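You operate a simulated robot arm through the tools that you are given. There is no shell and no other tool.

The job below is to be done with a simulated two-armed robot. You get a single attempt, and the scene is never put back.

## Task
Pick up the orange tin from the step of the sieve bench with one hand, pass it to the other hand and put it on the step under the blue gate. Set down upright: orange tin.

Only the result counts: the job must be done as asked and must still hold three seconds after the hand-in. Knocking over, shifting, dropping, spilling or breaking anything else fails it.

## Robot
Two 7-joint arms with two-finger parallel grippers on one trunk, on a base that moves. Base frame: it is fixed to the floor where the robot stands at the start and does not move with it; the origin is under the middle of the robot, x ahead of it, y to its left, z up; the surface under the hand at the start is at about z = 0.86. Readings come in m, degrees, newtons and seconds.
The left shoulder is at the start at [0.07, 0.134, 1.301], the right one opposite. With the tool pointing down near the work surface each hand reaches from about 0.1 to 0.62 m from the robot's upright axis, wherever it stands, measured 20 degrees to its own side. Places, roughly: step under the blue gate (32x22 cm) [-1.8, 0.98, 0.26]. Payload 1.57 kg a hand.
The TCP of each hand is the grasp point between the finger pads, 0.03 m short of the fingertips. In the tool frame z runs along the fingers and y along their closing line. Largest opening 0.08 m; finger width 0.017, thickness 0.012; the body of the gripper, 0.04 by 0.082 m, starts 0.08 m behind the TCP.
Orientation is that of the tool frame in the base frame, as a unit quaternion [x, y, z, w]. With the fingers straight down and closing along the base's y, the tool's x points along the base's -x, its y along +y and its z along -z.

## Interface
- The arms move only by the tool apply_moves. It takes "left_rows", "right_rows" or both (then of equal length, played together; a hand with none holds still); each is a list of rows, each a list of 3 entries, a list of its own where there are three numbers: the gripper command, from -1 (fully open) to 1 (shut), values between in proportion, then the shift along the tool's x, y, z in m, then the turn, a rotation vector about the tool's x, y, z in rad. In form: [[jaw, [dx, dy, dz], [ax, ay, az]], ...]. A call has 1 to 20 rows; each row is the pose to reach, as a shift and turn from the pose commanded when the call began, along the tool's axes at that moment. Each row takes 0.2 s and may step no farther than 0.05 m and 8.6 degrees from the row before; otherwise, or with a gripper value out of range, the whole call is refused. Where a pose cannot be reached the arm comes as near as it can. A force on the tool above 40 N (or 10 N above the force at the start of the call, whichever is more), or a blocked arm, ends the call early, and 0.2 s more pass. Each finger travels about 0.153 m/s and halts on what it meets, pressing with about 38 N; the grip force reading is that of the motor and also rises with nothing between the fingers. The clock runs only during rows and for 0.2 s after the last one: add rows that repeat a pose to give the fingers time. The reply holds the time, the measured pose of the TCP, the force on the tool along the base axes, the opening and the grip force, in the units named above and with some noise, with the torque about the TCP (base axes, N m) and any sound that the robot's microphone picked up.
- Cameras (640 x 400 px; columns grow to the right, rows downward): "scene" is now at [0.1361, 0.0267, 1.5302]; the picture's right is [0.30, -0.95, 0.00], its down [-0.54, -0.17, -0.82] and it looks along [0.78, 0.25, -0.57] (base axes); focal length 294 px, centre (320, 200). "left" rides on the left gripper at [0.072, 0.007, -0.122] in its tool frame; the picture's right is [-0.09, 1.00, 0.00], its down [-0.84, -0.08, -0.54] and it looks along [-0.54, -0.05, 0.84] (tool axes); focal length 238 px, centre (320, 200). "right" rides on the right gripper at [0.072, -0.007, -0.122] in its tool frame; the picture's right is [0.09, 1.00, 0.00], its down [-0.84, 0.08, -0.54] and it looks along [-0.54, 0.05, 0.84] (tool axes); focal length 238 px, centre (320, 200).
- snapshot(camera): a new picture of that camera. No time passes.
- slide_trunk(by): slides the trunk up (or, below 0, down) by that many m; the arms and the scene camera ride with it, the base frame stays. It gives what a move gives, with no picture.
- roll_base(legs): drives the robot by 1 to 6 legs, each [ahead, left, turn to the left] in m, m and degrees, along the robot's own axes; the way and the turn of a leg run together, so that a leg with both is an arc; at most 1.5 m and 180 degrees a leg. The arms and the cameras ride along, it lands a little off, and it stops where it bumps. It gives what a move gives.
- aim_head(pan, tilt): turns the head with the scene camera to pan (to the left, within 86 degrees either way) and tilt (down, from -29 to 69), counted from straight ahead of the robot. It gives what a move gives.
- locate(camera, pixels): for up to 12 pixels [column, row] of the newest picture of that camera ("zoom" is the newest enlarged one), the place [x, y, z] in the base frame of the surface seen there, good to about 0.002 m. No time passes.
- enlarge(camera, box): a new picture of the part [left, top, right, bottom] of that camera's present view, enlarged. No time passes.
- hand_in(): hands the job in; it is judged then, once.

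Leave the grippers open and the arms clear of the work at the hand-in unless told otherwise.

The tools are called after "Emit:" as a command line: name --argument value ..., lists and objects as JSON in quotes. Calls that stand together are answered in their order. apply_moves: Moves the arms, as the interface text tells. Its arguments: {"type":"object","properties":{"left_rows":{"type":"array","items":{"type":"array"}},"right_rows":{"type":"array","items":{"type":"array"}}},"required":[]} The other tools are called the same way: slide_trunk (by) moves the trunk up or down; roll_base (legs) drives the base; aim_head (pan, tilt) turns the head that bears the scene camera; snapshot (camera) takes a picture; locate (camera, pixels) gives the place of the surface under pixels of a picture; enlarge (camera, box) takes an enlarged picture of a part of a camera's view; hand_in () hands the job in.

At the start:

```text
t: 0.0
left_tool_pos: [0.4135, 0.2989, 1.2544]
left_tcp_rot: [-0.001, 1.0, 0.0, 0.0]
left_ft_force: [-0.3, 1.1, -0.3]
left_torque: [0.02, -0.03, 0.0]
left_width: 0.0798
left_grip_force: 0.0
right_tool_pos: [0.4219, -0.0551, 1.2037]
right_tcp_rot: [0.001, 1.0, 0.0, 0.0]
right_ft_force: [-0.3, 0.0, -0.4]
right_torque: [0.0, -0.02, 0.0]
right_width: 0.0799
right_grip_force: 0.1
trunk travel left (down, up): [-0.875, 0.065]
robot x, y, heading: [-0.0024, -0.001, -0.2]
head pan, tilt (commanded): [17.7, 34.7]
```

scene: 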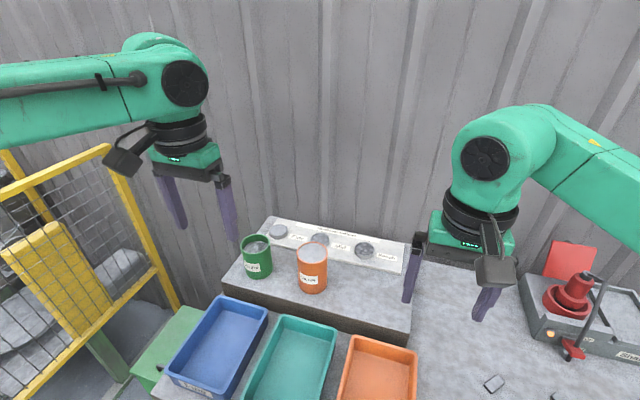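
right: 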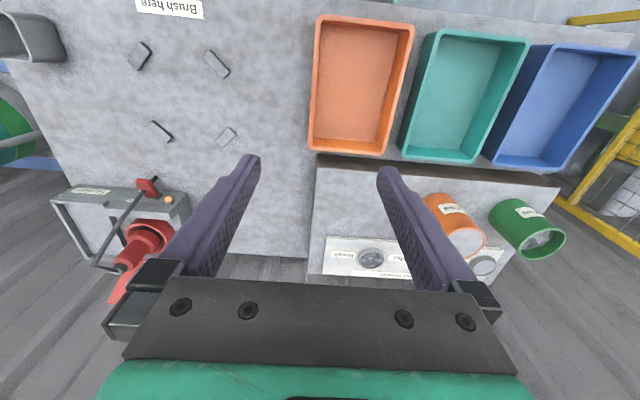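
left: 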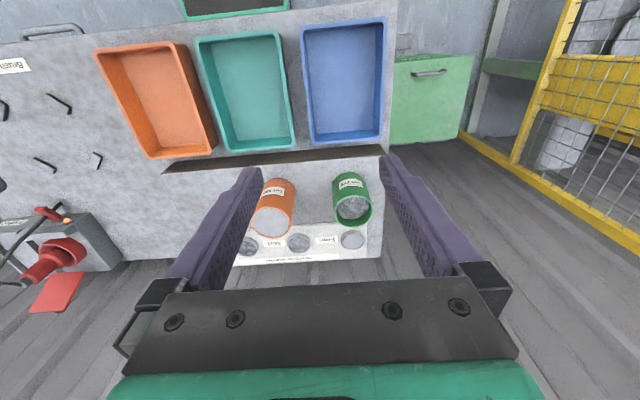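

I see an orange tin near scene pixel (312, 266) and a green tin near (256, 256) on a step at the back of the bench. I'll enlarge that area first.

Emit:
enlarge --camera "scene" --box '[210, 200, 430, 340]'

Emit:
locate --camera "scene" --pixels '[[312, 244], [300, 250], [326, 248], [312, 290], [312, 270], [256, 240], [256, 275], [290, 310], [350, 300], [395, 310], [320, 240], [365, 250]]'

```text
2.86 times, centred on (320, 270) of scene
```

zoom: 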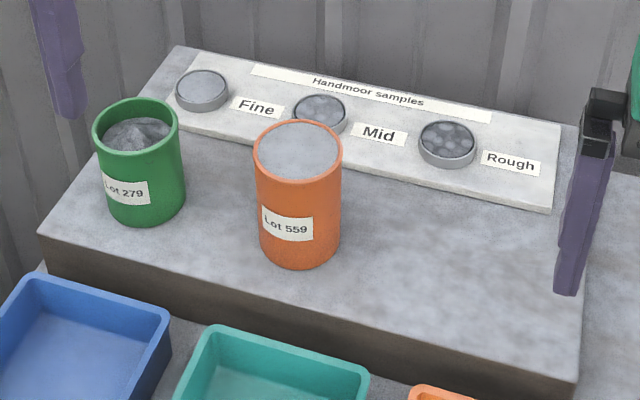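

```text
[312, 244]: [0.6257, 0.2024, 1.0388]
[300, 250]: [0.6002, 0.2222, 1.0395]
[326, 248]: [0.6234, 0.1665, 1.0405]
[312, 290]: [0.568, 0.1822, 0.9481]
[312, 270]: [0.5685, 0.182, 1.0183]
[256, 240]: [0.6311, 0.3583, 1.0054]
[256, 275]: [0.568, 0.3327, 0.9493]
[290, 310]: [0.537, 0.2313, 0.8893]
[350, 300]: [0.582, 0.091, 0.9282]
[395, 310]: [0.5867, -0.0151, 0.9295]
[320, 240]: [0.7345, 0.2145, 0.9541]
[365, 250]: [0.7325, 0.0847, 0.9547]
```

The orange tin ("Lot 559") looks filled to near the brim, so it must stay upright and move gently. I'll measure its rim and base in the zoom picture.

Emit:
locate --camera "zoom" --pixels '[[298, 150], [255, 155], [341, 152], [297, 183], [300, 122], [297, 262], [262, 250], [337, 240], [262, 200], [338, 200], [298, 225], [300, 285]]'

Emit:
aim_head --pan 86 --tilt 35

Emit:
snapshot --camera "scene"

```text
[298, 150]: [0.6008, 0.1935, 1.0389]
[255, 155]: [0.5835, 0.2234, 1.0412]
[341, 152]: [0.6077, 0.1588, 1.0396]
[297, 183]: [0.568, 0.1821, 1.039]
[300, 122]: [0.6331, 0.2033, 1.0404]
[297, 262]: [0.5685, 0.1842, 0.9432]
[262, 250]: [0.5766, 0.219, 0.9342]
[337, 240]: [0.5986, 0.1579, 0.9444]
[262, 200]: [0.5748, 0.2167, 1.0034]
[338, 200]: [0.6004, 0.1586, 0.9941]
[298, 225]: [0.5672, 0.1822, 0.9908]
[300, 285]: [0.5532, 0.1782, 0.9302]
```

```text
t: 1.4
left_tool_pos: [0.4143, 0.3008, 1.2546]
left_tcp_rot: [-0.001, 1.0, -0.001, -0.001]
left_ft_force: [0.2, 0.6, -0.3]
left_torque: [0.02, 0.0, 0.02]
left_width: 0.0802
left_grip_force: 0.0
right_tool_pos: [0.4218, -0.056, 1.2043]
right_tcp_rot: [0.0, 1.0, 0.0, 0.0]
right_ft_force: [-0.2, 0.7, -0.1]
right_torque: [-0.01, 0.02, 0.01]
right_width: 0.08
right_grip_force: 0.0
trunk travel left (down, up): [-0.875, 0.065]
robot x, y, heading: [-0.0024, 0.003, -0.2]
head pan, tilt (commanded): [85.9, 35.0]
```

```text
taken
```

scene: 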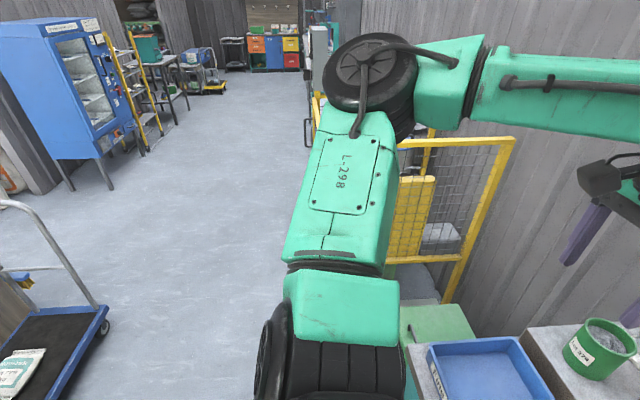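

The tin is about 0.068 m wide, centred near (0.600, 0.192), with its base at z≈0.93 and rim at z≈1.04. Before choosing grips I want to see the floor around me and the target. The picture to the left shows a cart at (40, 340) and a blue cabinet at (80, 90), so I'll locate those and also look right.

Emit:
locate --camera "scene" --pixels '[[100, 330], [60, 370], [45, 215], [110, 185], [70, 180], [200, 250], [160, 330], [440, 290], [420, 330], [320, 140], [150, 145], [20, 300]]'

Emit:
aim_head --pan -86 --tilt 35

Emit:
snapshot --camera "scene"

```text
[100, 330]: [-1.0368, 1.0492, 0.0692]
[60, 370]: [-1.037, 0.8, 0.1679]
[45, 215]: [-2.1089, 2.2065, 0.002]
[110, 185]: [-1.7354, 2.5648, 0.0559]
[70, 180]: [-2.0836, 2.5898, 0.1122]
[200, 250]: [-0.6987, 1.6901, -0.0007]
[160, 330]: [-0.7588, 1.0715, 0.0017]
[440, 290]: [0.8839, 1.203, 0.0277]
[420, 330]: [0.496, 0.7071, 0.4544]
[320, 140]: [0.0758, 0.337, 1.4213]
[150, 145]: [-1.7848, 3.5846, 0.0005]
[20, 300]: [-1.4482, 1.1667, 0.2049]
```

```text
t: 4.0
left_tool_pos: [0.4135, 0.3002, 1.2534]
left_tcp_rot: [-0.001, 1.0, 0.0, 0.0]
left_ft_force: [0.1, -1.2, -0.1]
left_torque: [-0.03, 0.01, 0.02]
left_width: 0.0799
left_grip_force: 0.1
right_tool_pos: [0.423, -0.0555, 1.2043]
right_tcp_rot: [0.0, 1.0, 0.0, 0.0]
right_ft_force: [0.1, 0.6, 0.0]
right_torque: [0.01, -0.01, 0.03]
right_width: 0.0799
right_grip_force: 0.0
trunk travel left (down, up): [-0.875, 0.065]
robot x, y, heading: [-0.0003, -0.0011, 0.1]
head pan, tilt (commanded): [-85.9, 35.0]
```

```text
taken
```

scene: 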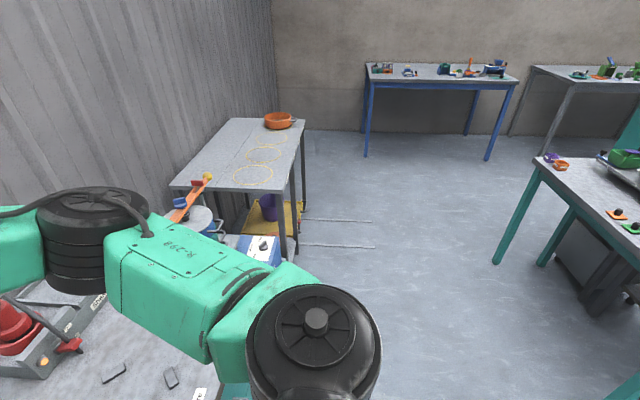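

To the right there's a table with teal legs around (590, 230). I'll locate its edges to judge the space behind me.

Emit:
locate --camera "scene" --pixels '[[540, 165], [495, 260], [620, 250], [638, 280], [560, 390], [450, 350], [545, 262], [300, 240], [440, 250]]'

Emit:
aim_head --pan 0 --tilt 60

Emit:
snapshot --camera "scene"

```text
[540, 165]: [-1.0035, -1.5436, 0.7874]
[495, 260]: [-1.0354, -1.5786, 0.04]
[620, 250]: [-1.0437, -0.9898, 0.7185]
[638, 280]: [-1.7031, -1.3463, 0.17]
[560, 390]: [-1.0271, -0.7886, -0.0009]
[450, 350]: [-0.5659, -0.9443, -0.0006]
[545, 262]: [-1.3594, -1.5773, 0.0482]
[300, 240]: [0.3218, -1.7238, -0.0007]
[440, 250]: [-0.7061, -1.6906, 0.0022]
```

```text
t: 5.6
left_tool_pos: [0.4133, 0.2996, 1.2558]
left_tcp_rot: [-0.001, 1.0, 0.0, 0.0]
left_ft_force: [0.2, -0.4, 0.3]
left_torque: [0.05, 0.01, 0.02]
left_width: 0.0801
left_grip_force: 0.1
right_tool_pos: [0.4219, -0.0549, 1.2052]
right_tcp_rot: [0.001, 1.0, 0.0, -0.001]
right_ft_force: [0.1, 0.4, -0.3]
right_torque: [-0.03, 0.0, 0.02]
right_width: 0.08
right_grip_force: 0.0
trunk travel left (down, up): [-0.875, 0.065]
robot x, y, heading: [-0.0016, -0.0018, 0.0]
head pan, tilt (commanded): [0.0, 60.0]
```

```text
taken
```

scene: 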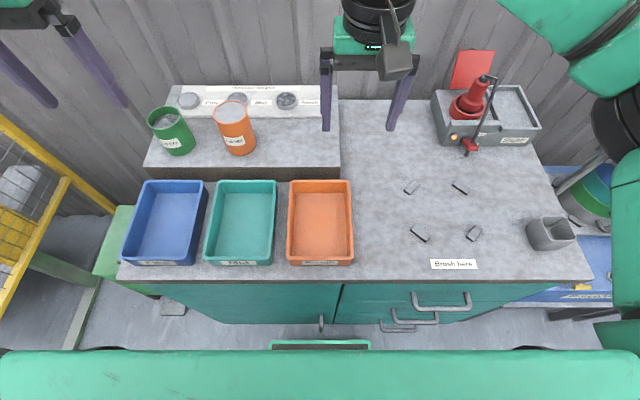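

Here is the bench from above: blue, teal and orange trays along the front, and the step behind them. I'll locate the bench front edge and tray edges, then back away and turn to see the target.

Emit:
locate --camera "scene" --pixels '[[350, 280], [160, 282], [200, 330], [320, 345], [165, 182], [245, 182], [245, 176], [340, 170], [145, 165], [235, 100], [30, 280], [450, 330]]'

Emit:
roll_base --legs '[[-0.35, 0, 0]]'

Emit:
roll_base --legs '[[0, 0, 80]]'

Emit:
aim_head --pan 60 --tilt 25

Emit:
snapshot --camera "scene"

```text
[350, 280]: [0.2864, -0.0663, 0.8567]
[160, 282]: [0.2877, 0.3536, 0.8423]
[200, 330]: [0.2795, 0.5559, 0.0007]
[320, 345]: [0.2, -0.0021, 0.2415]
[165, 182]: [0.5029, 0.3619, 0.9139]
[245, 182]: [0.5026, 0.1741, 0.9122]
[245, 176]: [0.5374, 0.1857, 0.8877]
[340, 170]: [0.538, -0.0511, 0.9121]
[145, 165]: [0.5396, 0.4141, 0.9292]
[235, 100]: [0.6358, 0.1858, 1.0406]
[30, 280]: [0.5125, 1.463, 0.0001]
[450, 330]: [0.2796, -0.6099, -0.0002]
```

```text
t: 7.9
left_tool_pos: [0.0659, 0.2997, 1.2539]
left_tcp_rot: [0.001, 1.0, 0.0, -0.001]
left_ft_force: [-0.5, -0.4, -0.8]
left_torque: [0.0, 0.02, 0.0]
left_width: 0.0799
left_grip_force: 0.1
right_tool_pos: [0.073, -0.0563, 1.2031]
right_tcp_rot: [0.0, 1.0, 0.0, 0.0]
right_ft_force: [0.4, 0.4, 0.8]
right_torque: [0.01, 0.02, -0.02]
right_width: 0.0797
right_grip_force: 0.2
trunk travel left (down, up): [-0.875, 0.065]
robot x, y, heading: [-0.3548, 0.0015, -0.2]
head pan, tilt (commanded): [0.0, 60.0]
```

```text
t: 11.7
left_tool_pos: [-0.5739, 0.4598, 1.2549]
left_tcp_rot: [-0.643, 0.766, 0.0, 0.0]
left_ft_force: [-0.1, -1.3, 0.8]
left_torque: [0.02, 0.02, -0.04]
left_width: 0.0798
left_grip_force: 0.0
right_tool_pos: [-0.2236, 0.4055, 1.2052]
right_tcp_rot: [-0.642, 0.766, -0.001, 0.0]
right_ft_force: [0.6, 0.6, -0.4]
right_torque: [-0.02, 0.01, 0.04]
right_width: 0.08
right_grip_force: 0.0
trunk travel left (down, up): [-0.875, 0.065]
robot x, y, heading: [-0.3506, -0.0003, 79.9]
head pan, tilt (commanded): [0.0, 60.0]
```

```text
t: 13.0
left_tool_pos: [-0.5735, 0.4593, 1.2546]
left_tcp_rot: [-0.643, 0.766, 0.001, 0.001]
left_ft_force: [-0.5, 1.1, 0.5]
left_torque: [-0.03, 0.05, -0.02]
left_width: 0.0799
left_grip_force: 0.1
right_tool_pos: [-0.2244, 0.4061, 1.2036]
right_tcp_rot: [-0.642, 0.767, -0.001, -0.001]
right_ft_force: [-0.2, -0.7, 0.0]
right_torque: [-0.02, -0.02, -0.02]
right_width: 0.08
right_grip_force: 0.0
trunk travel left (down, up): [-0.875, 0.065]
robot x, y, heading: [-0.3526, -0.003, 79.6]
head pan, tilt (commanded): [60.0, 25.0]
```

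```text
taken
```

scene: 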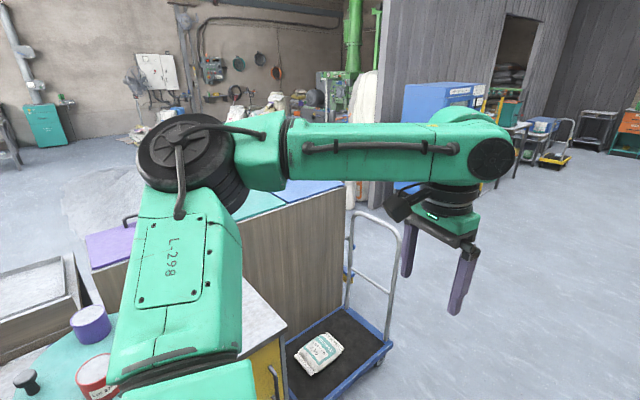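

The left arm blocks the view toward the target. I see a trolley at (330, 350), a brown cabinet and a workbench behind me. I'll turn further left to face the target and look again.

Emit:
locate --camera "scene" --pixels '[[270, 330], [275, 370], [100, 310], [40, 280], [240, 240], [330, 240], [385, 350], [345, 390], [100, 240], [310, 205], [90, 370], [30, 380]]'

Emit:
roll_base --legs '[[0, 0, 70]]'

Emit:
aim_head --pan 0 --tilt 30

Emit:
snapshot --camera "scene"

```text
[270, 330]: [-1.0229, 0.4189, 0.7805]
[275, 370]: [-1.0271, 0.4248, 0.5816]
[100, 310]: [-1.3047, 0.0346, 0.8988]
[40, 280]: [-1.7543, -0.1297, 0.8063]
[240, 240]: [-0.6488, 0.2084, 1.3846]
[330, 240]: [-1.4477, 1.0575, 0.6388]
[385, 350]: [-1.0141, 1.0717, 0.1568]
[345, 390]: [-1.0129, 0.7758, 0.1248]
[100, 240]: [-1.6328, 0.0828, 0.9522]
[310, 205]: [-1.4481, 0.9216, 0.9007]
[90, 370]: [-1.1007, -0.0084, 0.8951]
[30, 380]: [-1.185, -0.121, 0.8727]
```

```text
t: 16.4
left_tool_pos: [-0.8607, -0.0505, 1.2553]
left_tcp_rot: [0.965, -0.261, 0.0, 0.001]
left_ft_force: [-0.6, -0.7, -0.2]
left_torque: [-0.04, 0.01, -0.03]
left_width: 0.0797
left_grip_force: 0.1
right_tool_pos: [-0.6883, 0.2606, 1.2055]
right_tcp_rot: [0.966, -0.26, 0.0, 0.0]
right_ft_force: [0.4, -0.2, -0.2]
right_torque: [0.02, 0.01, 0.03]
right_width: 0.0802
right_grip_force: 0.1
trunk travel left (down, up): [-0.875, 0.065]
robot x, y, heading: [-0.3526, 0.0013, 149.8]
head pan, tilt (commanded): [60.0, 25.0]
```

```text
t: 17.7
left_tool_pos: [-0.8609, -0.0508, 1.2546]
left_tcp_rot: [0.965, -0.261, 0.0, 0.0]
left_ft_force: [1.0, -1.1, -0.2]
left_torque: [0.01, -0.01, -0.02]
left_width: 0.0799
left_grip_force: 0.1
right_tool_pos: [-0.6891, 0.2608, 1.2053]
right_tcp_rot: [0.965, -0.261, 0.0, 0.0]
right_ft_force: [0.0, 0.3, 1.3]
right_torque: [-0.01, 0.05, 0.03]
right_width: 0.0798
right_grip_force: 0.0
trunk travel left (down, up): [-0.875, 0.065]
robot x, y, heading: [-0.3486, -0.0012, 149.8]
head pan, tilt (commanded): [0.0, 30.0]
```

```text
taken
```

scene: 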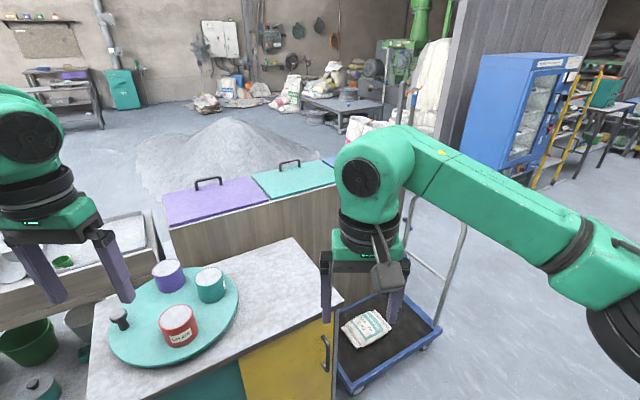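

I see a brown cabinet with purple, teal and (behind the arm) blue lids at (215, 200), (290, 178) and (330, 160). The "gates" are probably on its far side. I'll locate its corners, the trolley and the heap behind.

Emit:
locate --camera "scene" --pixels '[[165, 197], [175, 225], [210, 180], [270, 166], [330, 158], [335, 185], [440, 330], [455, 235], [340, 375], [140, 160], [500, 185], [420, 250]]'

Emit:
aim_head --pan -45 --tilt 35

Emit:
snapshot --camera "scene"

Emit:
snapshot --camera "right"

```text
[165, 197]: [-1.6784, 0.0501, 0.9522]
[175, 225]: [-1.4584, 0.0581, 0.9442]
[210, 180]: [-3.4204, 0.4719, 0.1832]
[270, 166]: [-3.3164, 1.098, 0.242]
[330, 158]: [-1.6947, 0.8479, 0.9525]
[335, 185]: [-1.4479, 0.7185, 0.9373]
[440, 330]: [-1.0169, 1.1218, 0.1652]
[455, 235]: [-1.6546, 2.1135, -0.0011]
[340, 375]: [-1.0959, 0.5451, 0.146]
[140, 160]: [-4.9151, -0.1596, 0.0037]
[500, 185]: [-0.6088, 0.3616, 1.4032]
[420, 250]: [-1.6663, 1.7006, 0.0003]
```

```text
t: 18.9
left_tool_pos: [-0.8596, -0.0508, 1.2553]
left_tcp_rot: [0.965, -0.261, 0.0, 0.0]
left_ft_force: [0.7, -0.3, -0.1]
left_torque: [-0.02, 0.01, 0.0]
left_width: 0.08
left_grip_force: 0.1
right_tool_pos: [-0.6891, 0.2595, 1.2054]
right_tcp_rot: [0.965, -0.261, -0.001, -0.001]
right_ft_force: [0.2, -0.5, 0.4]
right_torque: [-0.02, 0.01, 0.0]
right_width: 0.0798
right_grip_force: 0.1
trunk travel left (down, up): [-0.875, 0.065]
robot x, y, heading: [-0.3518, 0.0006, 149.9]
head pan, tilt (commanded): [-45.0, 35.0]
```

```text
taken
```

scene: 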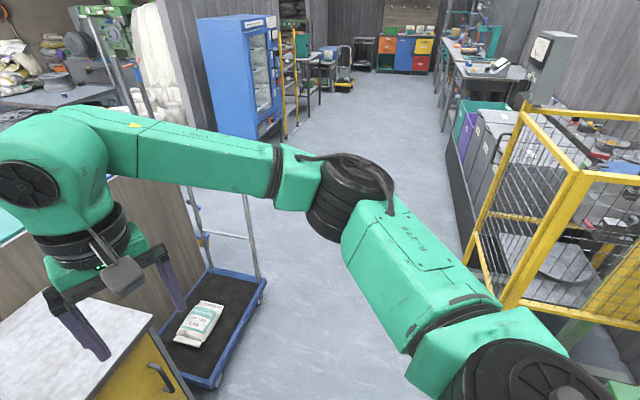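

```text
taken
```

right: 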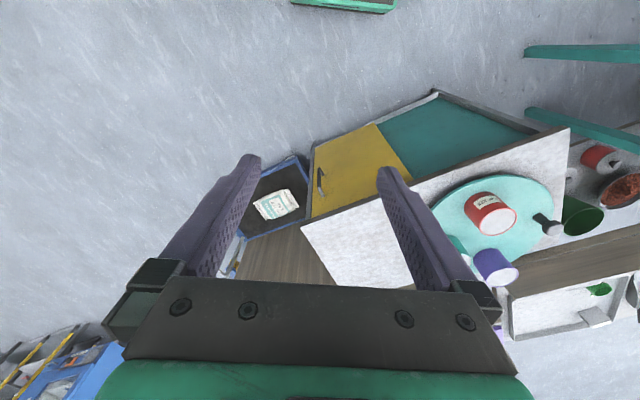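

The cabinet spans about y=0.05–1.17 at x≈-1.45 to -1.69, so the step at (-1.8, 0.98) is on its far side. I need to go around past the trolley, through the gap toward the blue cabinet at (240, 70). I'll locate the obstacles along that way.

Emit:
locate --camera "scene" --pixels '[[262, 285], [218, 385], [258, 278], [205, 235], [470, 265], [505, 315], [452, 180], [462, 215], [255, 140], [290, 115], [445, 115], [350, 300]]'

Emit:
roll_base --legs '[[0, 0, -60]]'

Emit:
aim_head --pan 0 --tilt 35

Emit:
snapshot --camera "scene"

```text
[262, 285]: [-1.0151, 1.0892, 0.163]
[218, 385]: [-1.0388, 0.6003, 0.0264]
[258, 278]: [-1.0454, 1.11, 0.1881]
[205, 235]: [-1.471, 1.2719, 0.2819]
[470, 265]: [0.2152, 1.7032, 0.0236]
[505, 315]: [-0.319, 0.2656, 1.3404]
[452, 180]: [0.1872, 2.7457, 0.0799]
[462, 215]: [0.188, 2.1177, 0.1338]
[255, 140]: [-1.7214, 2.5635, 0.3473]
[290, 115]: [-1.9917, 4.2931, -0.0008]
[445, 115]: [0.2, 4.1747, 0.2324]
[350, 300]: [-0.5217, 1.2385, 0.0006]
```

```text
t: 21.9
left_tool_pos: [-0.6497, 0.4149, 1.2547]
left_tcp_rot: [-0.706, 0.708, 0.0, 0.001]
left_ft_force: [0.1, -0.3, -0.3]
left_torque: [0.03, 0.03, 0.0]
left_width: 0.0799
left_grip_force: 0.1
right_tool_pos: [-0.2967, 0.4213, 1.2055]
right_tcp_rot: [-0.705, 0.709, -0.001, 0.0]
right_ft_force: [-0.4, -0.1, 0.5]
right_torque: [0.0, -0.01, 0.0]
right_width: 0.0798
right_grip_force: 0.0
trunk travel left (down, up): [-0.875, 0.065]
robot x, y, heading: [-0.3524, -0.0015, 89.6]
head pan, tilt (commanded): [-45.0, 35.0]
```

```text
t: 23.0
left_tool_pos: [-0.6485, 0.4153, 1.2543]
left_tcp_rot: [-0.706, 0.708, 0.0, 0.0]
left_ft_force: [-0.2, 0.8, 0.2]
left_torque: [-0.01, -0.01, -0.02]
left_width: 0.0799
left_grip_force: 0.1
right_tool_pos: [-0.2945, 0.4214, 1.2041]
right_tcp_rot: [-0.705, 0.709, 0.0, 0.0]
right_ft_force: [-0.5, 0.9, -0.1]
right_torque: [0.0, 0.0, 0.02]
right_width: 0.08
right_grip_force: 0.1
trunk travel left (down, up): [-0.875, 0.065]
robot x, y, heading: [-0.3514, -0.0008, 89.8]
head pan, tilt (commanded): [0.0, 35.0]
```

```text
taken
```

scene: 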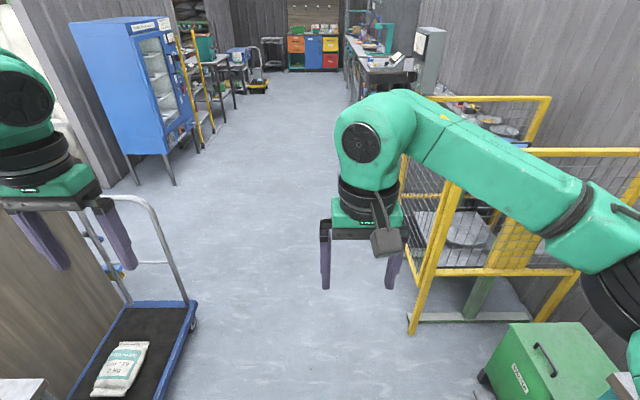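

The corridor ahead is clear between the trolley's edge (x≈-1.01) and the fence post at (412, 328). I'll check the post and handle positions, then drive 1.3 m ahead.

Emit:
locate --camera "scene" --pixels '[[410, 330], [412, 250], [125, 198], [190, 300], [175, 185], [160, 160], [490, 375], [100, 185], [230, 180]]'

Emit:
roll_base --legs '[[1.3, 0, 0]]'

Emit:
aim_head --pan 70 --tilt 35

Emit:
snapshot --camera "scene"

```text
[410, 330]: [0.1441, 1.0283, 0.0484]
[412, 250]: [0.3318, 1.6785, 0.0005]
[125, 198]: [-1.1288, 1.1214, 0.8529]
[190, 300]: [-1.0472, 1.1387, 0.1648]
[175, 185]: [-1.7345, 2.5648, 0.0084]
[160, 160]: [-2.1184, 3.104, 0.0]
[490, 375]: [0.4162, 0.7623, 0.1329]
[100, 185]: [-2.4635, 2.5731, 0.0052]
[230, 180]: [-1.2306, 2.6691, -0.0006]
```

```text
t: 29.6
left_tool_pos: [-0.6396, 1.736, 1.2555]
left_tcp_rot: [-0.704, 0.71, 0.0, 0.001]
left_ft_force: [-0.7, 0.3, -0.3]
left_torque: [0.01, 0.03, -0.01]
left_width: 0.08
left_grip_force: 0.1
right_tool_pos: [-0.2838, 1.7402, 1.205]
right_tcp_rot: [-0.705, 0.71, 0.0, 0.0]
right_ft_force: [0.3, -0.5, 0.1]
right_torque: [-0.05, 0.02, 0.02]
right_width: 0.0799
right_grip_force: 0.0
trunk travel left (down, up): [-0.875, 0.065]
robot x, y, heading: [-0.3374, 1.3204, 89.4]
head pan, tilt (commanded): [0.0, 35.0]
```

```text
t: 31.1
left_tool_pos: [-0.6382, 1.7375, 1.2546]
left_tcp_rot: [-0.704, 0.71, 0.0, 0.0]
left_ft_force: [-0.5, 0.0, 0.0]
left_torque: [-0.04, -0.03, 0.01]
left_width: 0.0802
left_grip_force: 0.0
right_tool_pos: [-0.2846, 1.7419, 1.2043]
right_tcp_rot: [-0.704, 0.71, 0.001, 0.0]
right_ft_force: [0.2, -0.4, -0.1]
right_torque: [-0.03, 0.0, 0.0]
right_width: 0.0799
right_grip_force: 0.0
trunk travel left (down, up): [-0.875, 0.065]
robot x, y, heading: [-0.347, 1.3217, 89.6]
head pan, tilt (commanded): [70.0, 35.0]
```

```text
taken
```

scene: 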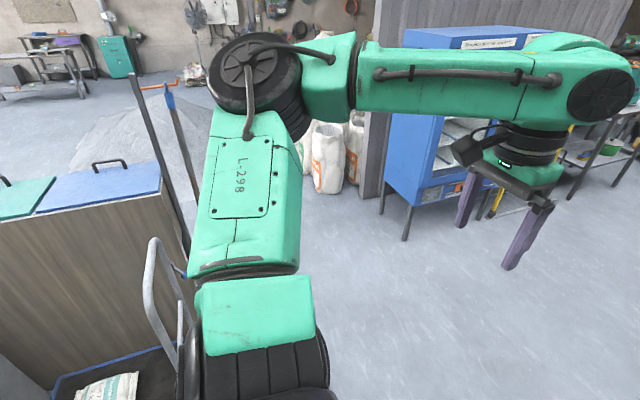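

The blue lid sits at (100, 190), and shovel handles lean against the end of the cabinet at (150, 120). I'll locate those, move ahead a little more, and turn to face along the gap.

Emit:
locate --camera "scene" --pixels '[[135, 78], [170, 100], [180, 220], [185, 250], [160, 175], [165, 195], [100, 165], [382, 210], [405, 238], [330, 185], [150, 245], [310, 150]]'

Emit:
roll_base --legs '[[0.35, 0, 0], [0, 0, 45], [0, 0, 45]]'

Emit:
aim_head --pan 0 --tilt 35

Emit:
snapshot --camera "scene"

```text
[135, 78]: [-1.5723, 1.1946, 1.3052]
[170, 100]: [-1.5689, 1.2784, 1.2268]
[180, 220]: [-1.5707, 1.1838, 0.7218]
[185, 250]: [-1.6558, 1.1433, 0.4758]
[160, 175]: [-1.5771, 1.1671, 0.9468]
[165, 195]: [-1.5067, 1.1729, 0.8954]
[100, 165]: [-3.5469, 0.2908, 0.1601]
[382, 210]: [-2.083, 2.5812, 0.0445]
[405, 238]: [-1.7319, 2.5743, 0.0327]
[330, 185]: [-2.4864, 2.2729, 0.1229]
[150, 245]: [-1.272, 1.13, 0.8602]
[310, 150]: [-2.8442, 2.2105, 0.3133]
```

```text
t: 37.4
left_tool_pos: [-0.7556, 1.3741, 1.2542]
left_tcp_rot: [1.0, -0.002, 0.0, 0.0]
left_ft_force: [0.3, 0.2, 0.4]
left_torque: [0.02, 0.0, -0.02]
left_width: 0.0801
left_grip_force: 0.1
right_tool_pos: [-0.7614, 1.73, 1.2061]
right_tcp_rot: [1.0, -0.003, 0.0, -0.001]
right_ft_force: [-0.2, 0.2, -0.8]
right_torque: [-0.01, -0.01, 0.03]
right_width: 0.0799
right_grip_force: 0.0
trunk travel left (down, up): [-0.875, 0.065]
robot x, y, heading: [-0.3396, 1.6721, 179.4]
head pan, tilt (commanded): [70.0, 35.0]
```

```text
t: 38.9
left_tool_pos: [-0.7563, 1.3734, 1.2543]
left_tcp_rot: [1.0, -0.003, 0.001, 0.0]
left_ft_force: [1.2, -0.7, 0.5]
left_torque: [0.02, 0.01, 0.0]
left_width: 0.08
left_grip_force: 0.0
right_tool_pos: [-0.7622, 1.7282, 1.2051]
right_tcp_rot: [1.0, -0.004, 0.001, 0.0]
right_ft_force: [-0.6, -0.4, 0.2]
right_torque: [-0.02, 0.01, 0.02]
right_width: 0.0799
right_grip_force: 0.1
trunk travel left (down, up): [-0.875, 0.065]
robot x, y, heading: [-0.3412, 1.6701, 179.6]
head pan, tilt (commanded): [0.0, 35.0]
```

```text
taken
```

scene: 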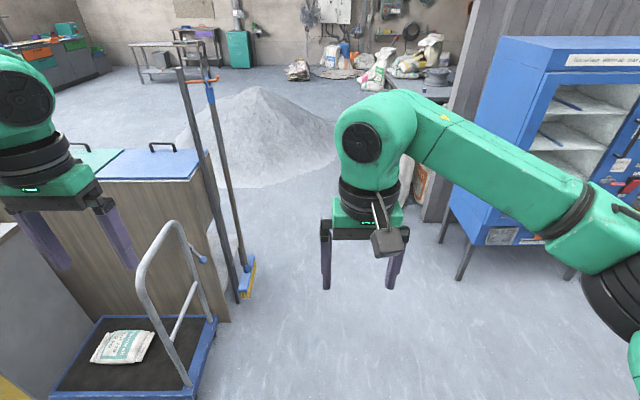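

Facing the gap: broom bottom at (245, 290), blue cabinet legs at (440, 240) and (465, 275), a partition end near (430, 215), a heap at (270, 140). I'll locate them.

Emit:
locate --camera "scene" --pixels '[[245, 293], [238, 303], [250, 260], [440, 240], [462, 278], [425, 218], [415, 205], [300, 186], [250, 188], [335, 165], [210, 85], [225, 315]]'

Emit:
aim_head --pan 25 --tilt 30

Emit:
snapshot --camera "scene"

```text
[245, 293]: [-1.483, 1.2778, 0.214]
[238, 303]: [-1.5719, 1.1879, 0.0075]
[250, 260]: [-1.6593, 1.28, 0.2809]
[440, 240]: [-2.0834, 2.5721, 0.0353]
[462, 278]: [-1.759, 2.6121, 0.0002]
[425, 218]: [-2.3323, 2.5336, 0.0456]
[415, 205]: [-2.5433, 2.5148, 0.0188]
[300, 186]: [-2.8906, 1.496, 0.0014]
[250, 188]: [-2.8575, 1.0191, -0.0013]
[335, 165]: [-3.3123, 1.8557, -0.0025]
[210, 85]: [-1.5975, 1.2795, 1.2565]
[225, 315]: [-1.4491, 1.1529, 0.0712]
```

```text
t: 39.7
left_tool_pos: [-0.7555, 1.374, 1.2553]
left_tcp_rot: [1.0, -0.002, 0.0, 0.0]
left_ft_force: [-0.5, 0.7, -0.7]
left_torque: [0.02, 0.01, 0.01]
left_width: 0.08
left_grip_force: 0.0
right_tool_pos: [-0.7619, 1.7288, 1.2041]
right_tcp_rot: [1.0, -0.003, -0.001, 0.0]
right_ft_force: [-1.1, 0.7, 0.7]
right_torque: [-0.02, -0.01, -0.01]
right_width: 0.0801
right_grip_force: 0.0
trunk travel left (down, up): [-0.875, 0.065]
robot x, y, heading: [-0.3414, 1.6696, 179.7]
head pan, tilt (commanded): [25.0, 30.0]
```

```text
taken
```

scene: 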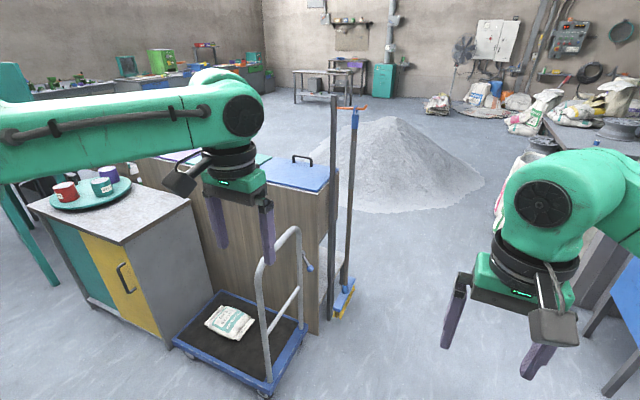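

The broom and poles end at y≈1.31 and the blue cabinet legs are at y≈2.57, so I'll pass at y≈1.9. The heap foot is near x≈-2.86. I'll shift right, then go ahead, then look.

Emit:
roll_base --legs '[[0, -0.23, 0], [1.3, 0, 0]]'

Emit:
aim_head --pan 30 --tilt 40

Emit:
snapshot --camera "scene"

```text
t: 47.5
left_tool_pos: [-2.0371, 1.6113, 1.2554]
left_tcp_rot: [1.0, -0.001, -0.002, 0.001]
left_ft_force: [0.1, -0.5, -0.4]
left_torque: [0.0, 0.01, -0.01]
left_width: 0.0801
left_grip_force: 0.0
right_tool_pos: [-2.0444, 1.9655, 1.2042]
right_tcp_rot: [1.0, -0.001, 0.0, 0.001]
right_ft_force: [-0.2, -0.4, -0.5]
right_torque: [-0.02, 0.03, 0.01]
right_width: 0.0796
right_grip_force: 0.1
trunk travel left (down, up): [-0.875, 0.065]
robot x, y, heading: [-1.625, 1.9108, 179.7]
head pan, tilt (commanded): [25.0, 30.0]
```

```text
t: 48.3
left_tool_pos: [-2.0379, 1.6113, 1.2553]
left_tcp_rot: [1.0, -0.001, -0.001, 0.001]
left_ft_force: [-0.4, -0.3, -0.1]
left_torque: [0.0, 0.01, 0.01]
left_width: 0.0796
left_grip_force: 0.0
right_tool_pos: [-2.0442, 1.965, 1.2049]
right_tcp_rot: [1.0, -0.002, 0.0, 0.0]
right_ft_force: [0.8, 0.1, -1.0]
right_torque: [0.0, -0.02, 0.02]
right_width: 0.0799
right_grip_force: 0.1
trunk travel left (down, up): [-0.875, 0.065]
robot x, y, heading: [-1.6285, 1.907, 179.6]
head pan, tilt (commanded): [30.0, 40.0]
```

```text
taken
```

scene: 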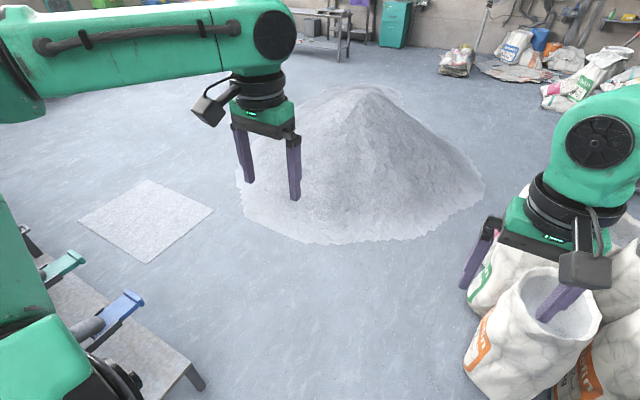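

Now I see a low step at the lower left with teal and blue gate handles at (60, 265) and (120, 310), a floor mat at (145, 215), the heap, and open sacks at (540, 330). I'll locate them.

Emit:
locate --camera "scene" --pixels '[[130, 295], [100, 320], [195, 380], [150, 380], [110, 290], [65, 260], [190, 355], [300, 238], [245, 210], [545, 275], [470, 370], [145, 215]]'

Emit:
enlarge --camera "scene" --box '[0, 200, 240, 400]'

```text
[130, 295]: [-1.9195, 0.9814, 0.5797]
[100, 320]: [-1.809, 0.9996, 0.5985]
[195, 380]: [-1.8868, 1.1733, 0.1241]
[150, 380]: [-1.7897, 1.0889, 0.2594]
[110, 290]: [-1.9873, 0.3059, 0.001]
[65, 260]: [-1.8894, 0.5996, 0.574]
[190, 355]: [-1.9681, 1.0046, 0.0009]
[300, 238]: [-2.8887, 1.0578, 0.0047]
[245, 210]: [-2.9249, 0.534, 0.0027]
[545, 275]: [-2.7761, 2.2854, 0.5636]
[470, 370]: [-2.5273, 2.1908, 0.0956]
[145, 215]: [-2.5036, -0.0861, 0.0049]
```

```text
2.00 times, centred on (120, 300) of scene
```

zoom: 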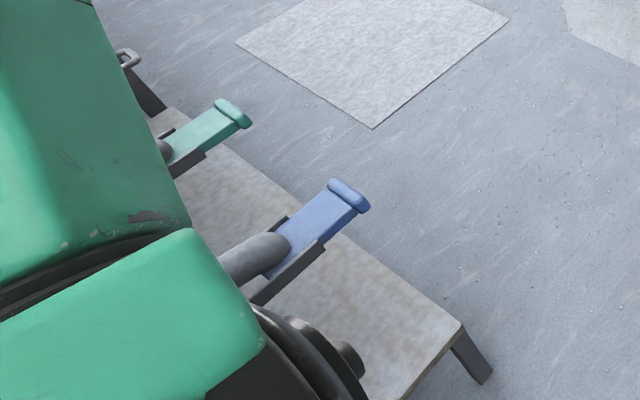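

The blue gate is a slide on a spout at z≈0.55–0.6, spanning x≈-1.81 to -1.92 at y≈0.98. The step below is at z≈0.26, leaving about 0.29 m, so a horizontal side approach from -x suits placing. I'll move to the far side to look properly.

Emit:
roll_base --legs '[[0.67, 0.31, 0], [0, 0, 90]]'

Emit:
aim_head --pan 40 --tilt 55

Emit:
snapshot --camera "scene"

```text
t: 56.1
left_tool_pos: [-2.0027, 1.1798, 1.2548]
left_tcp_rot: [0.71, 0.704, 0.0, 0.0]
left_ft_force: [-0.2, -0.9, 0.1]
left_torque: [-0.05, 0.04, 0.01]
left_width: 0.0801
left_grip_force: 0.1
right_tool_pos: [-2.3594, 1.177, 1.2044]
right_tcp_rot: [0.711, 0.703, 0.0, 0.0]
right_ft_force: [0.1, -0.9, 0.1]
right_torque: [-0.01, -0.01, 0.01]
right_width: 0.0802
right_grip_force: 0.0
trunk travel left (down, up): [-0.875, 0.065]
robot x, y, heading: [-2.2966, 1.5942, -90.7]
head pan, tilt (commanded): [30.0, 40.0]
```

```text
t: 56.9
left_tool_pos: [-2.0038, 1.1797, 1.2541]
left_tcp_rot: [0.711, 0.703, 0.0, 0.0]
left_ft_force: [0.5, 0.4, 0.6]
left_torque: [-0.03, 0.0, -0.02]
left_width: 0.08
left_grip_force: 0.0
right_tool_pos: [-2.358, 1.1757, 1.2043]
right_tcp_rot: [0.711, 0.703, -0.001, 0.0]
right_ft_force: [0.7, 0.3, -0.3]
right_torque: [0.03, 0.03, 0.02]
right_width: 0.0801
right_grip_force: 0.1
trunk travel left (down, up): [-0.875, 0.065]
robot x, y, heading: [-2.2972, 1.5957, -91.0]
head pan, tilt (commanded): [40.0, 55.0]
```

```text
taken
```

scene: 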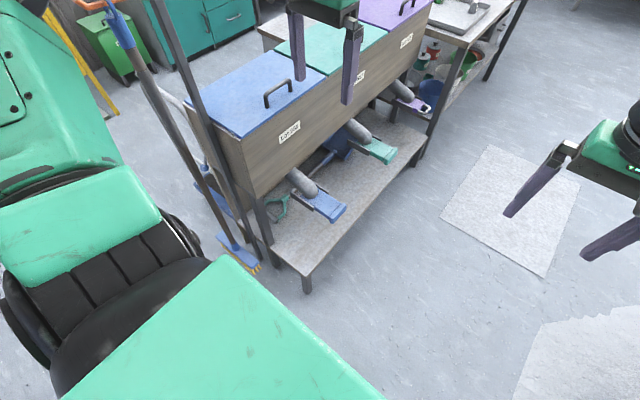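

Now I can see the blue gate at (322, 205) and the step below it. I'll enlarge and check for things on the step.

Emit:
enlarge --camera "scene" --box '[220, 130, 460, 290]'

Emit:
locate --camera "scene" --pixels '[[305, 275], [275, 255], [345, 235], [375, 205], [300, 250], [340, 205], [320, 215], [275, 207], [318, 165], [255, 265], [262, 240], [340, 160]]'

```text
2.50 times, centred on (340, 210) of scene
```

zoom: 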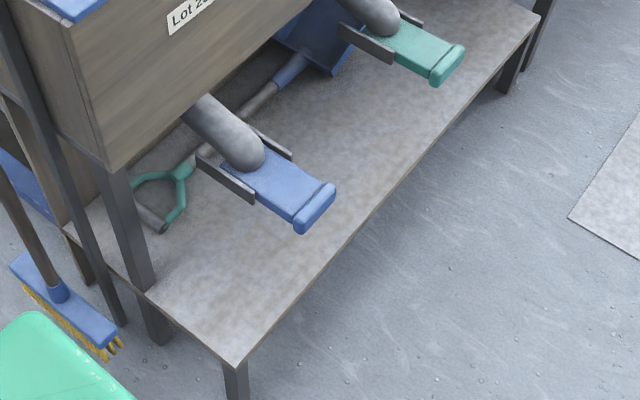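

```text
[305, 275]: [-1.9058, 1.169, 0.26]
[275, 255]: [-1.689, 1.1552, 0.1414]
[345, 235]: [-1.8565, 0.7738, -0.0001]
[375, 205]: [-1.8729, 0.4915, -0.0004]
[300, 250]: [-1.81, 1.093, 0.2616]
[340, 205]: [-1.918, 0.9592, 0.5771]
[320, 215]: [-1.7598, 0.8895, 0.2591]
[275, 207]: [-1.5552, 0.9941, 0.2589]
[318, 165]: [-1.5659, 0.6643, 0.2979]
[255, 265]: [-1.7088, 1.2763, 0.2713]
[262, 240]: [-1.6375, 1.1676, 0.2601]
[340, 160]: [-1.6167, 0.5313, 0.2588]
```

The step surface is clear under the blue gate; a shovel lies further back (x≈-1.55). Its front edge is at x≈-1.91 and its top at z≈0.26.

My plan is for the left hand to pick the tin from above, holding the upper part. The right hand then takes the lower part with its fingers pitched about 30° below horizontal, and places it. In this free space I'll first dry-run the right hand's tilted pose to check it is reachable.

Emit:
apply_moves --right_rows '[[-1, [-0.016, 0, 0.04], [0, 0, 0]], [-1, [-0.032, 0, 0.08], [0, 0, 0]], [-1, [-0.048, 0, 0.12], [0, 0, 0]], [-1, [-0.064, 0, 0.16], [0, 0, 0]], [-1, [-0.08, 0, 0.2], [0, 0, 0]], [-1, [-0.08, 0, 0.2], [0, -0.15, 0]], [-1, [-0.08, 0, 0.2], [0, -0.3, 0]], [-1, [-0.08, 0, 0.2], [0, -0.45, 0]], [-1, [-0.08, 0, 0.2], [0, -0.6, 0]], [-1, [-0.08, 0, 0.2], [0, -0.75, 0]], [-1, [-0.08, 0, 0.2], [0, -0.9, 0]], [-1, [-0.08, 0, 0.2], [0, -1.047, 0]], [-1, [-0.08, 0, 0.2], [0, -1.047, 0]]]'

Emit:
aim_head --pan 0 --tilt 50

Emit:
snapshot --camera "scene"

Emit:
snapshot --camera "right"

```text
t: 59.7
left_tool_pos: [-2.0029, 1.1792, 1.2532]
left_tcp_rot: [0.711, 0.703, 0.0, 0.0]
left_ft_force: [-1.1, 0.6, 0.2]
left_torque: [-0.03, 0.01, 0.02]
left_width: 0.0799
left_grip_force: 0.1
right_tool_pos: [-2.3585, 1.0956, 1.0055]
right_tcp_rot: [0.615, 0.609, -0.356, 0.352]
right_ft_force: [-0.8, -0.9, -0.1]
right_torque: [-0.02, -0.01, 0.0]
right_width: 0.08
right_grip_force: 0.1
trunk travel left (down, up): [-0.875, 0.065]
robot x, y, heading: [-2.2941, 1.5984, -90.6]
head pan, tilt (commanded): [40.0, 55.0]
```

```text
t: 60.7
left_tool_pos: [-2.0025, 1.1793, 1.2549]
left_tcp_rot: [0.71, 0.704, 0.001, 0.0]
left_ft_force: [-0.3, 0.5, -1.5]
left_torque: [-0.01, 0.02, -0.02]
left_width: 0.0802
left_grip_force: 0.0
right_tool_pos: [-2.3588, 1.096, 1.0055]
right_tcp_rot: [0.615, 0.609, -0.355, 0.352]
right_ft_force: [0.8, -0.4, -0.9]
right_torque: [0.0, 0.0, -0.01]
right_width: 0.08
right_grip_force: 0.1
trunk travel left (down, up): [-0.875, 0.065]
robot x, y, heading: [-2.2973, 1.5952, -90.6]
head pan, tilt (commanded): [0.0, 50.0]
```

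```text
taken
```

scene: 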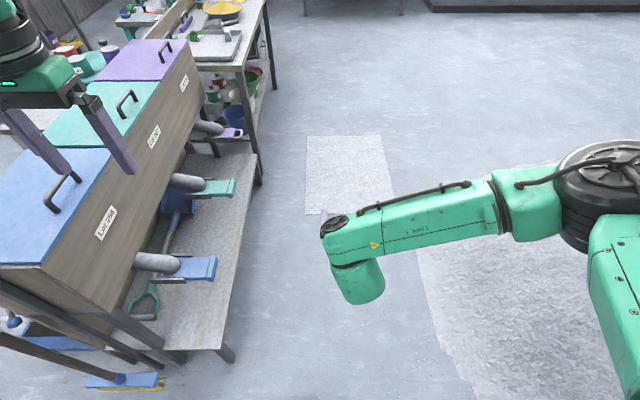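

```text
taken
```

right: 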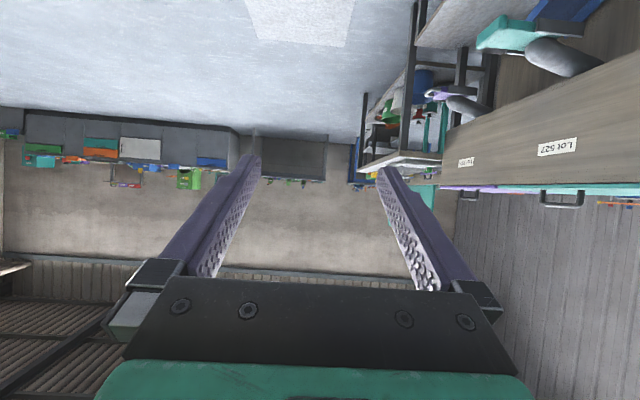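

The right hand reached the tilted pose exactly (robot frame about 0.50 ahead, -0.056 left, z 1.0055). Next I'll dry-run the left hand, empty: go forward, then across above and ahead of the right hand, to check arm clearance.

Emit:
apply_moves --left_rows '[[-1, [-0.045, 0, 0], [0, 0, 0]], [-1, [-0.09, 0, 0], [0, 0, 0]], [-1, [-0.14, 0, 0], [0, 0, 0]], [-1, [-0.187, 0, 0], [0, 0, 0]], [-1, [-0.187, -0.045, 0.01], [0, 0, 0]], [-1, [-0.187, -0.09, 0.02], [0, 0, 0]], [-1, [-0.187, -0.135, 0.03], [0, 0, 0]], [-1, [-0.187, -0.18, 0.04], [0, 0, 0]], [-1, [-0.187, -0.225, 0.05], [0, 0, 0]], [-1, [-0.187, -0.27, 0.055], [0, 0, 0]], [-1, [-0.187, -0.315, 0.055], [0, 0, 0]], [-1, [-0.187, -0.355, 0.055], [0, 0, 0]], [-1, [-0.187, -0.355, 0.055], [0, 0, 0]]]'

Emit:
snapshot --camera "scene"

Emit:
snapshot --camera "right"

```text
t: 63.5
left_tool_pos: [-2.2122, 1.1183, 1.1906]
left_tcp_rot: [0.711, 0.703, -0.002, 0.0]
left_ft_force: [0.5, -0.7, 0.1]
left_torque: [0.02, 0.0, -0.02]
left_width: 0.0801
left_grip_force: 0.0
left hand out of reach, approached as far as the arm can: row 4, 5, 6, 7, 8, 9, 10, 11, 12, 13
right_tool_pos: [-2.3598, 1.095, 1.0053]
right_tcp_rot: [0.616, 0.609, -0.356, 0.351]
right_ft_force: [-0.7, 0.6, 0.0]
right_torque: [0.0, 0.02, 0.03]
right_width: 0.0799
right_grip_force: 0.1
trunk travel left (down, up): [-0.875, 0.065]
robot x, y, heading: [-2.2969, 1.5997, -90.8]
head pan, tilt (commanded): [0.0, 50.0]
```

```text
taken
```

scene: 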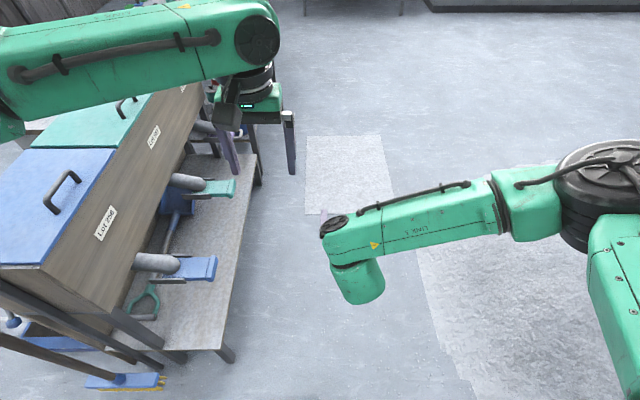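

```text
taken
```

right: 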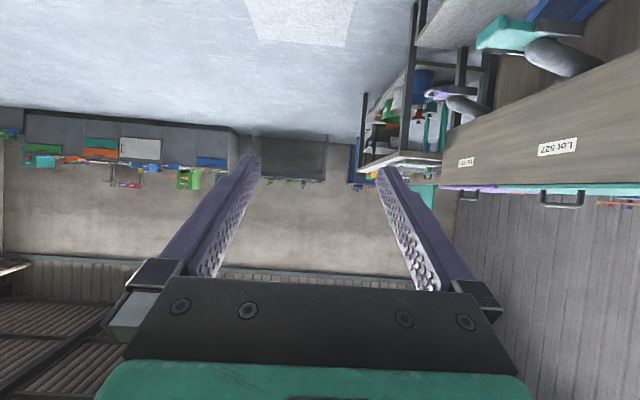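

The left arm ran out of reach at 0.60 ahead and stopped near (0.48, 0.08, 1.19) in the robot frame. I'll pull it back to about 0.50 ahead and lower, and see where it ends up.

Emit:
apply_moves --left_rows '[[-1, [0.034, 0, 0.017], [0, 0, 0]], [-1, [0.067, 0, 0.034], [0, 0, 0]], [-1, [0.1, 0, 0.05], [0, 0, 0]], [-1, [0.1, 0, 0.05], [0, 0, 0]], [-1, [0.1, 0, 0.05], [0, 0, 0]]]'

Emit:
snapshot --camera "scene"

```text
t: 64.7
left_tool_pos: [-2.2094, 1.2161, 1.1413]
left_tcp_rot: [0.711, 0.703, 0.0, 0.0]
left_ft_force: [-0.7, -0.9, -0.1]
left_torque: [0.0, 0.0, -0.02]
left_width: 0.0797
left_grip_force: 0.1
right_tool_pos: [-2.3599, 1.0954, 1.0049]
right_tcp_rot: [0.615, 0.61, -0.354, 0.352]
right_ft_force: [1.0, -0.4, 1.2]
right_torque: [0.02, 0.0, 0.03]
right_width: 0.08
right_grip_force: 0.1
trunk travel left (down, up): [-0.875, 0.065]
robot x, y, heading: [-2.2986, 1.6017, -90.7]
head pan, tilt (commanded): [0.0, 50.0]
```

```text
taken
```

scene: 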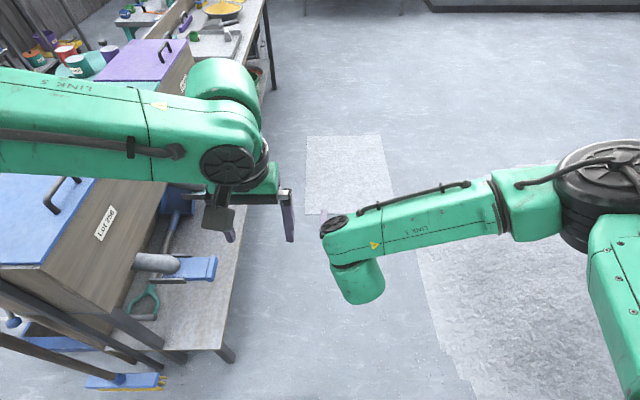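

The left hand is now at about (0.385, 0.094, 1.141) in the robot frame. I'll move it forward to 0.50 and then sideways over the right hand's fingers, keeping well above them.

Emit:
apply_moves --left_rows '[[-1, [-0.04, 0, 0], [0, 0, 0]], [-1, [-0.08, 0, 0], [0, 0, 0]], [-1, [-0.115, 0, 0], [0, 0, 0]], [-1, [-0.115, -0.04, 0], [0, 0, 0]], [-1, [-0.115, -0.08, 0], [0, 0, 0]], [-1, [-0.115, -0.115, 0], [0, 0, 0]], [-1, [-0.115, -0.15, 0], [0, 0, 0]], [-1, [-0.115, -0.15, 0], [0, 0, 0]]]'

Emit:
snapshot --camera "scene"

Emit:
snapshot --camera "right"

Emit:
snapshot --camera "left"

```text
t: 66.5
left_tool_pos: [-2.2427, 1.1609, 1.1507]
left_tcp_rot: [0.711, 0.703, -0.002, 0.0]
left_ft_force: [0.2, 0.8, 0.1]
left_torque: [-0.01, 0.03, -0.03]
left_width: 0.08
left_grip_force: 0.2
left hand out of reach, approached as far as the arm can: row 3, 4, 5, 6, 7, 8
right_tool_pos: [-2.3605, 1.095, 1.0041]
right_tcp_rot: [0.615, 0.61, -0.355, 0.352]
right_ft_force: [-0.2, -0.1, 0.4]
right_torque: [0.05, -0.02, 0.01]
right_width: 0.0797
right_grip_force: 0.0
trunk travel left (down, up): [-0.875, 0.065]
robot x, y, heading: [-2.2988, 1.5963, -90.9]
head pan, tilt (commanded): [0.0, 50.0]
```

```text
taken
```

scene: 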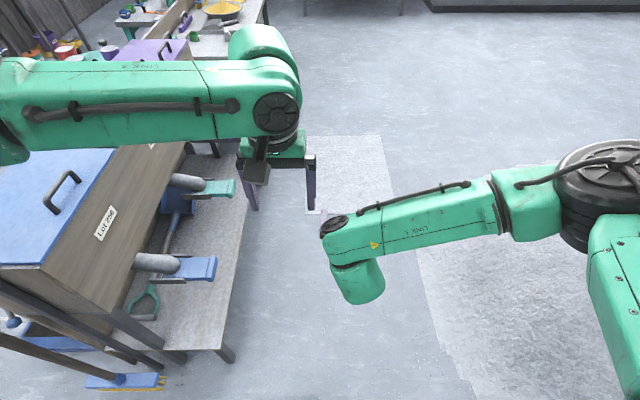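

```text
taken
```

right: 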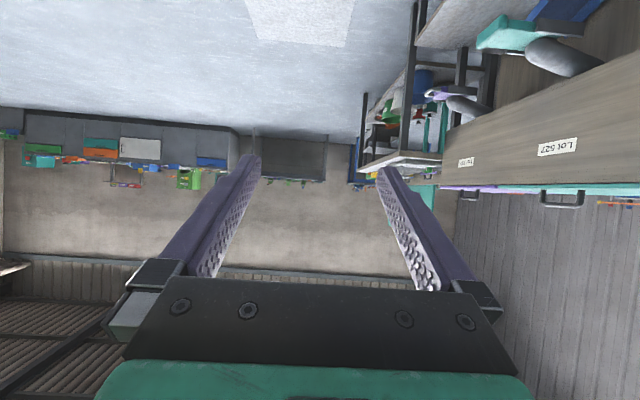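

```text
taken
```

left: 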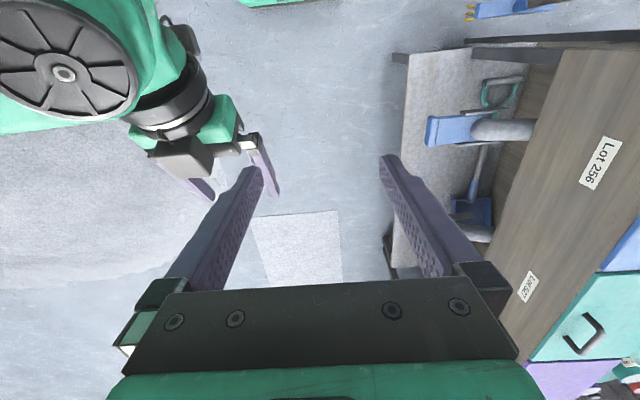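

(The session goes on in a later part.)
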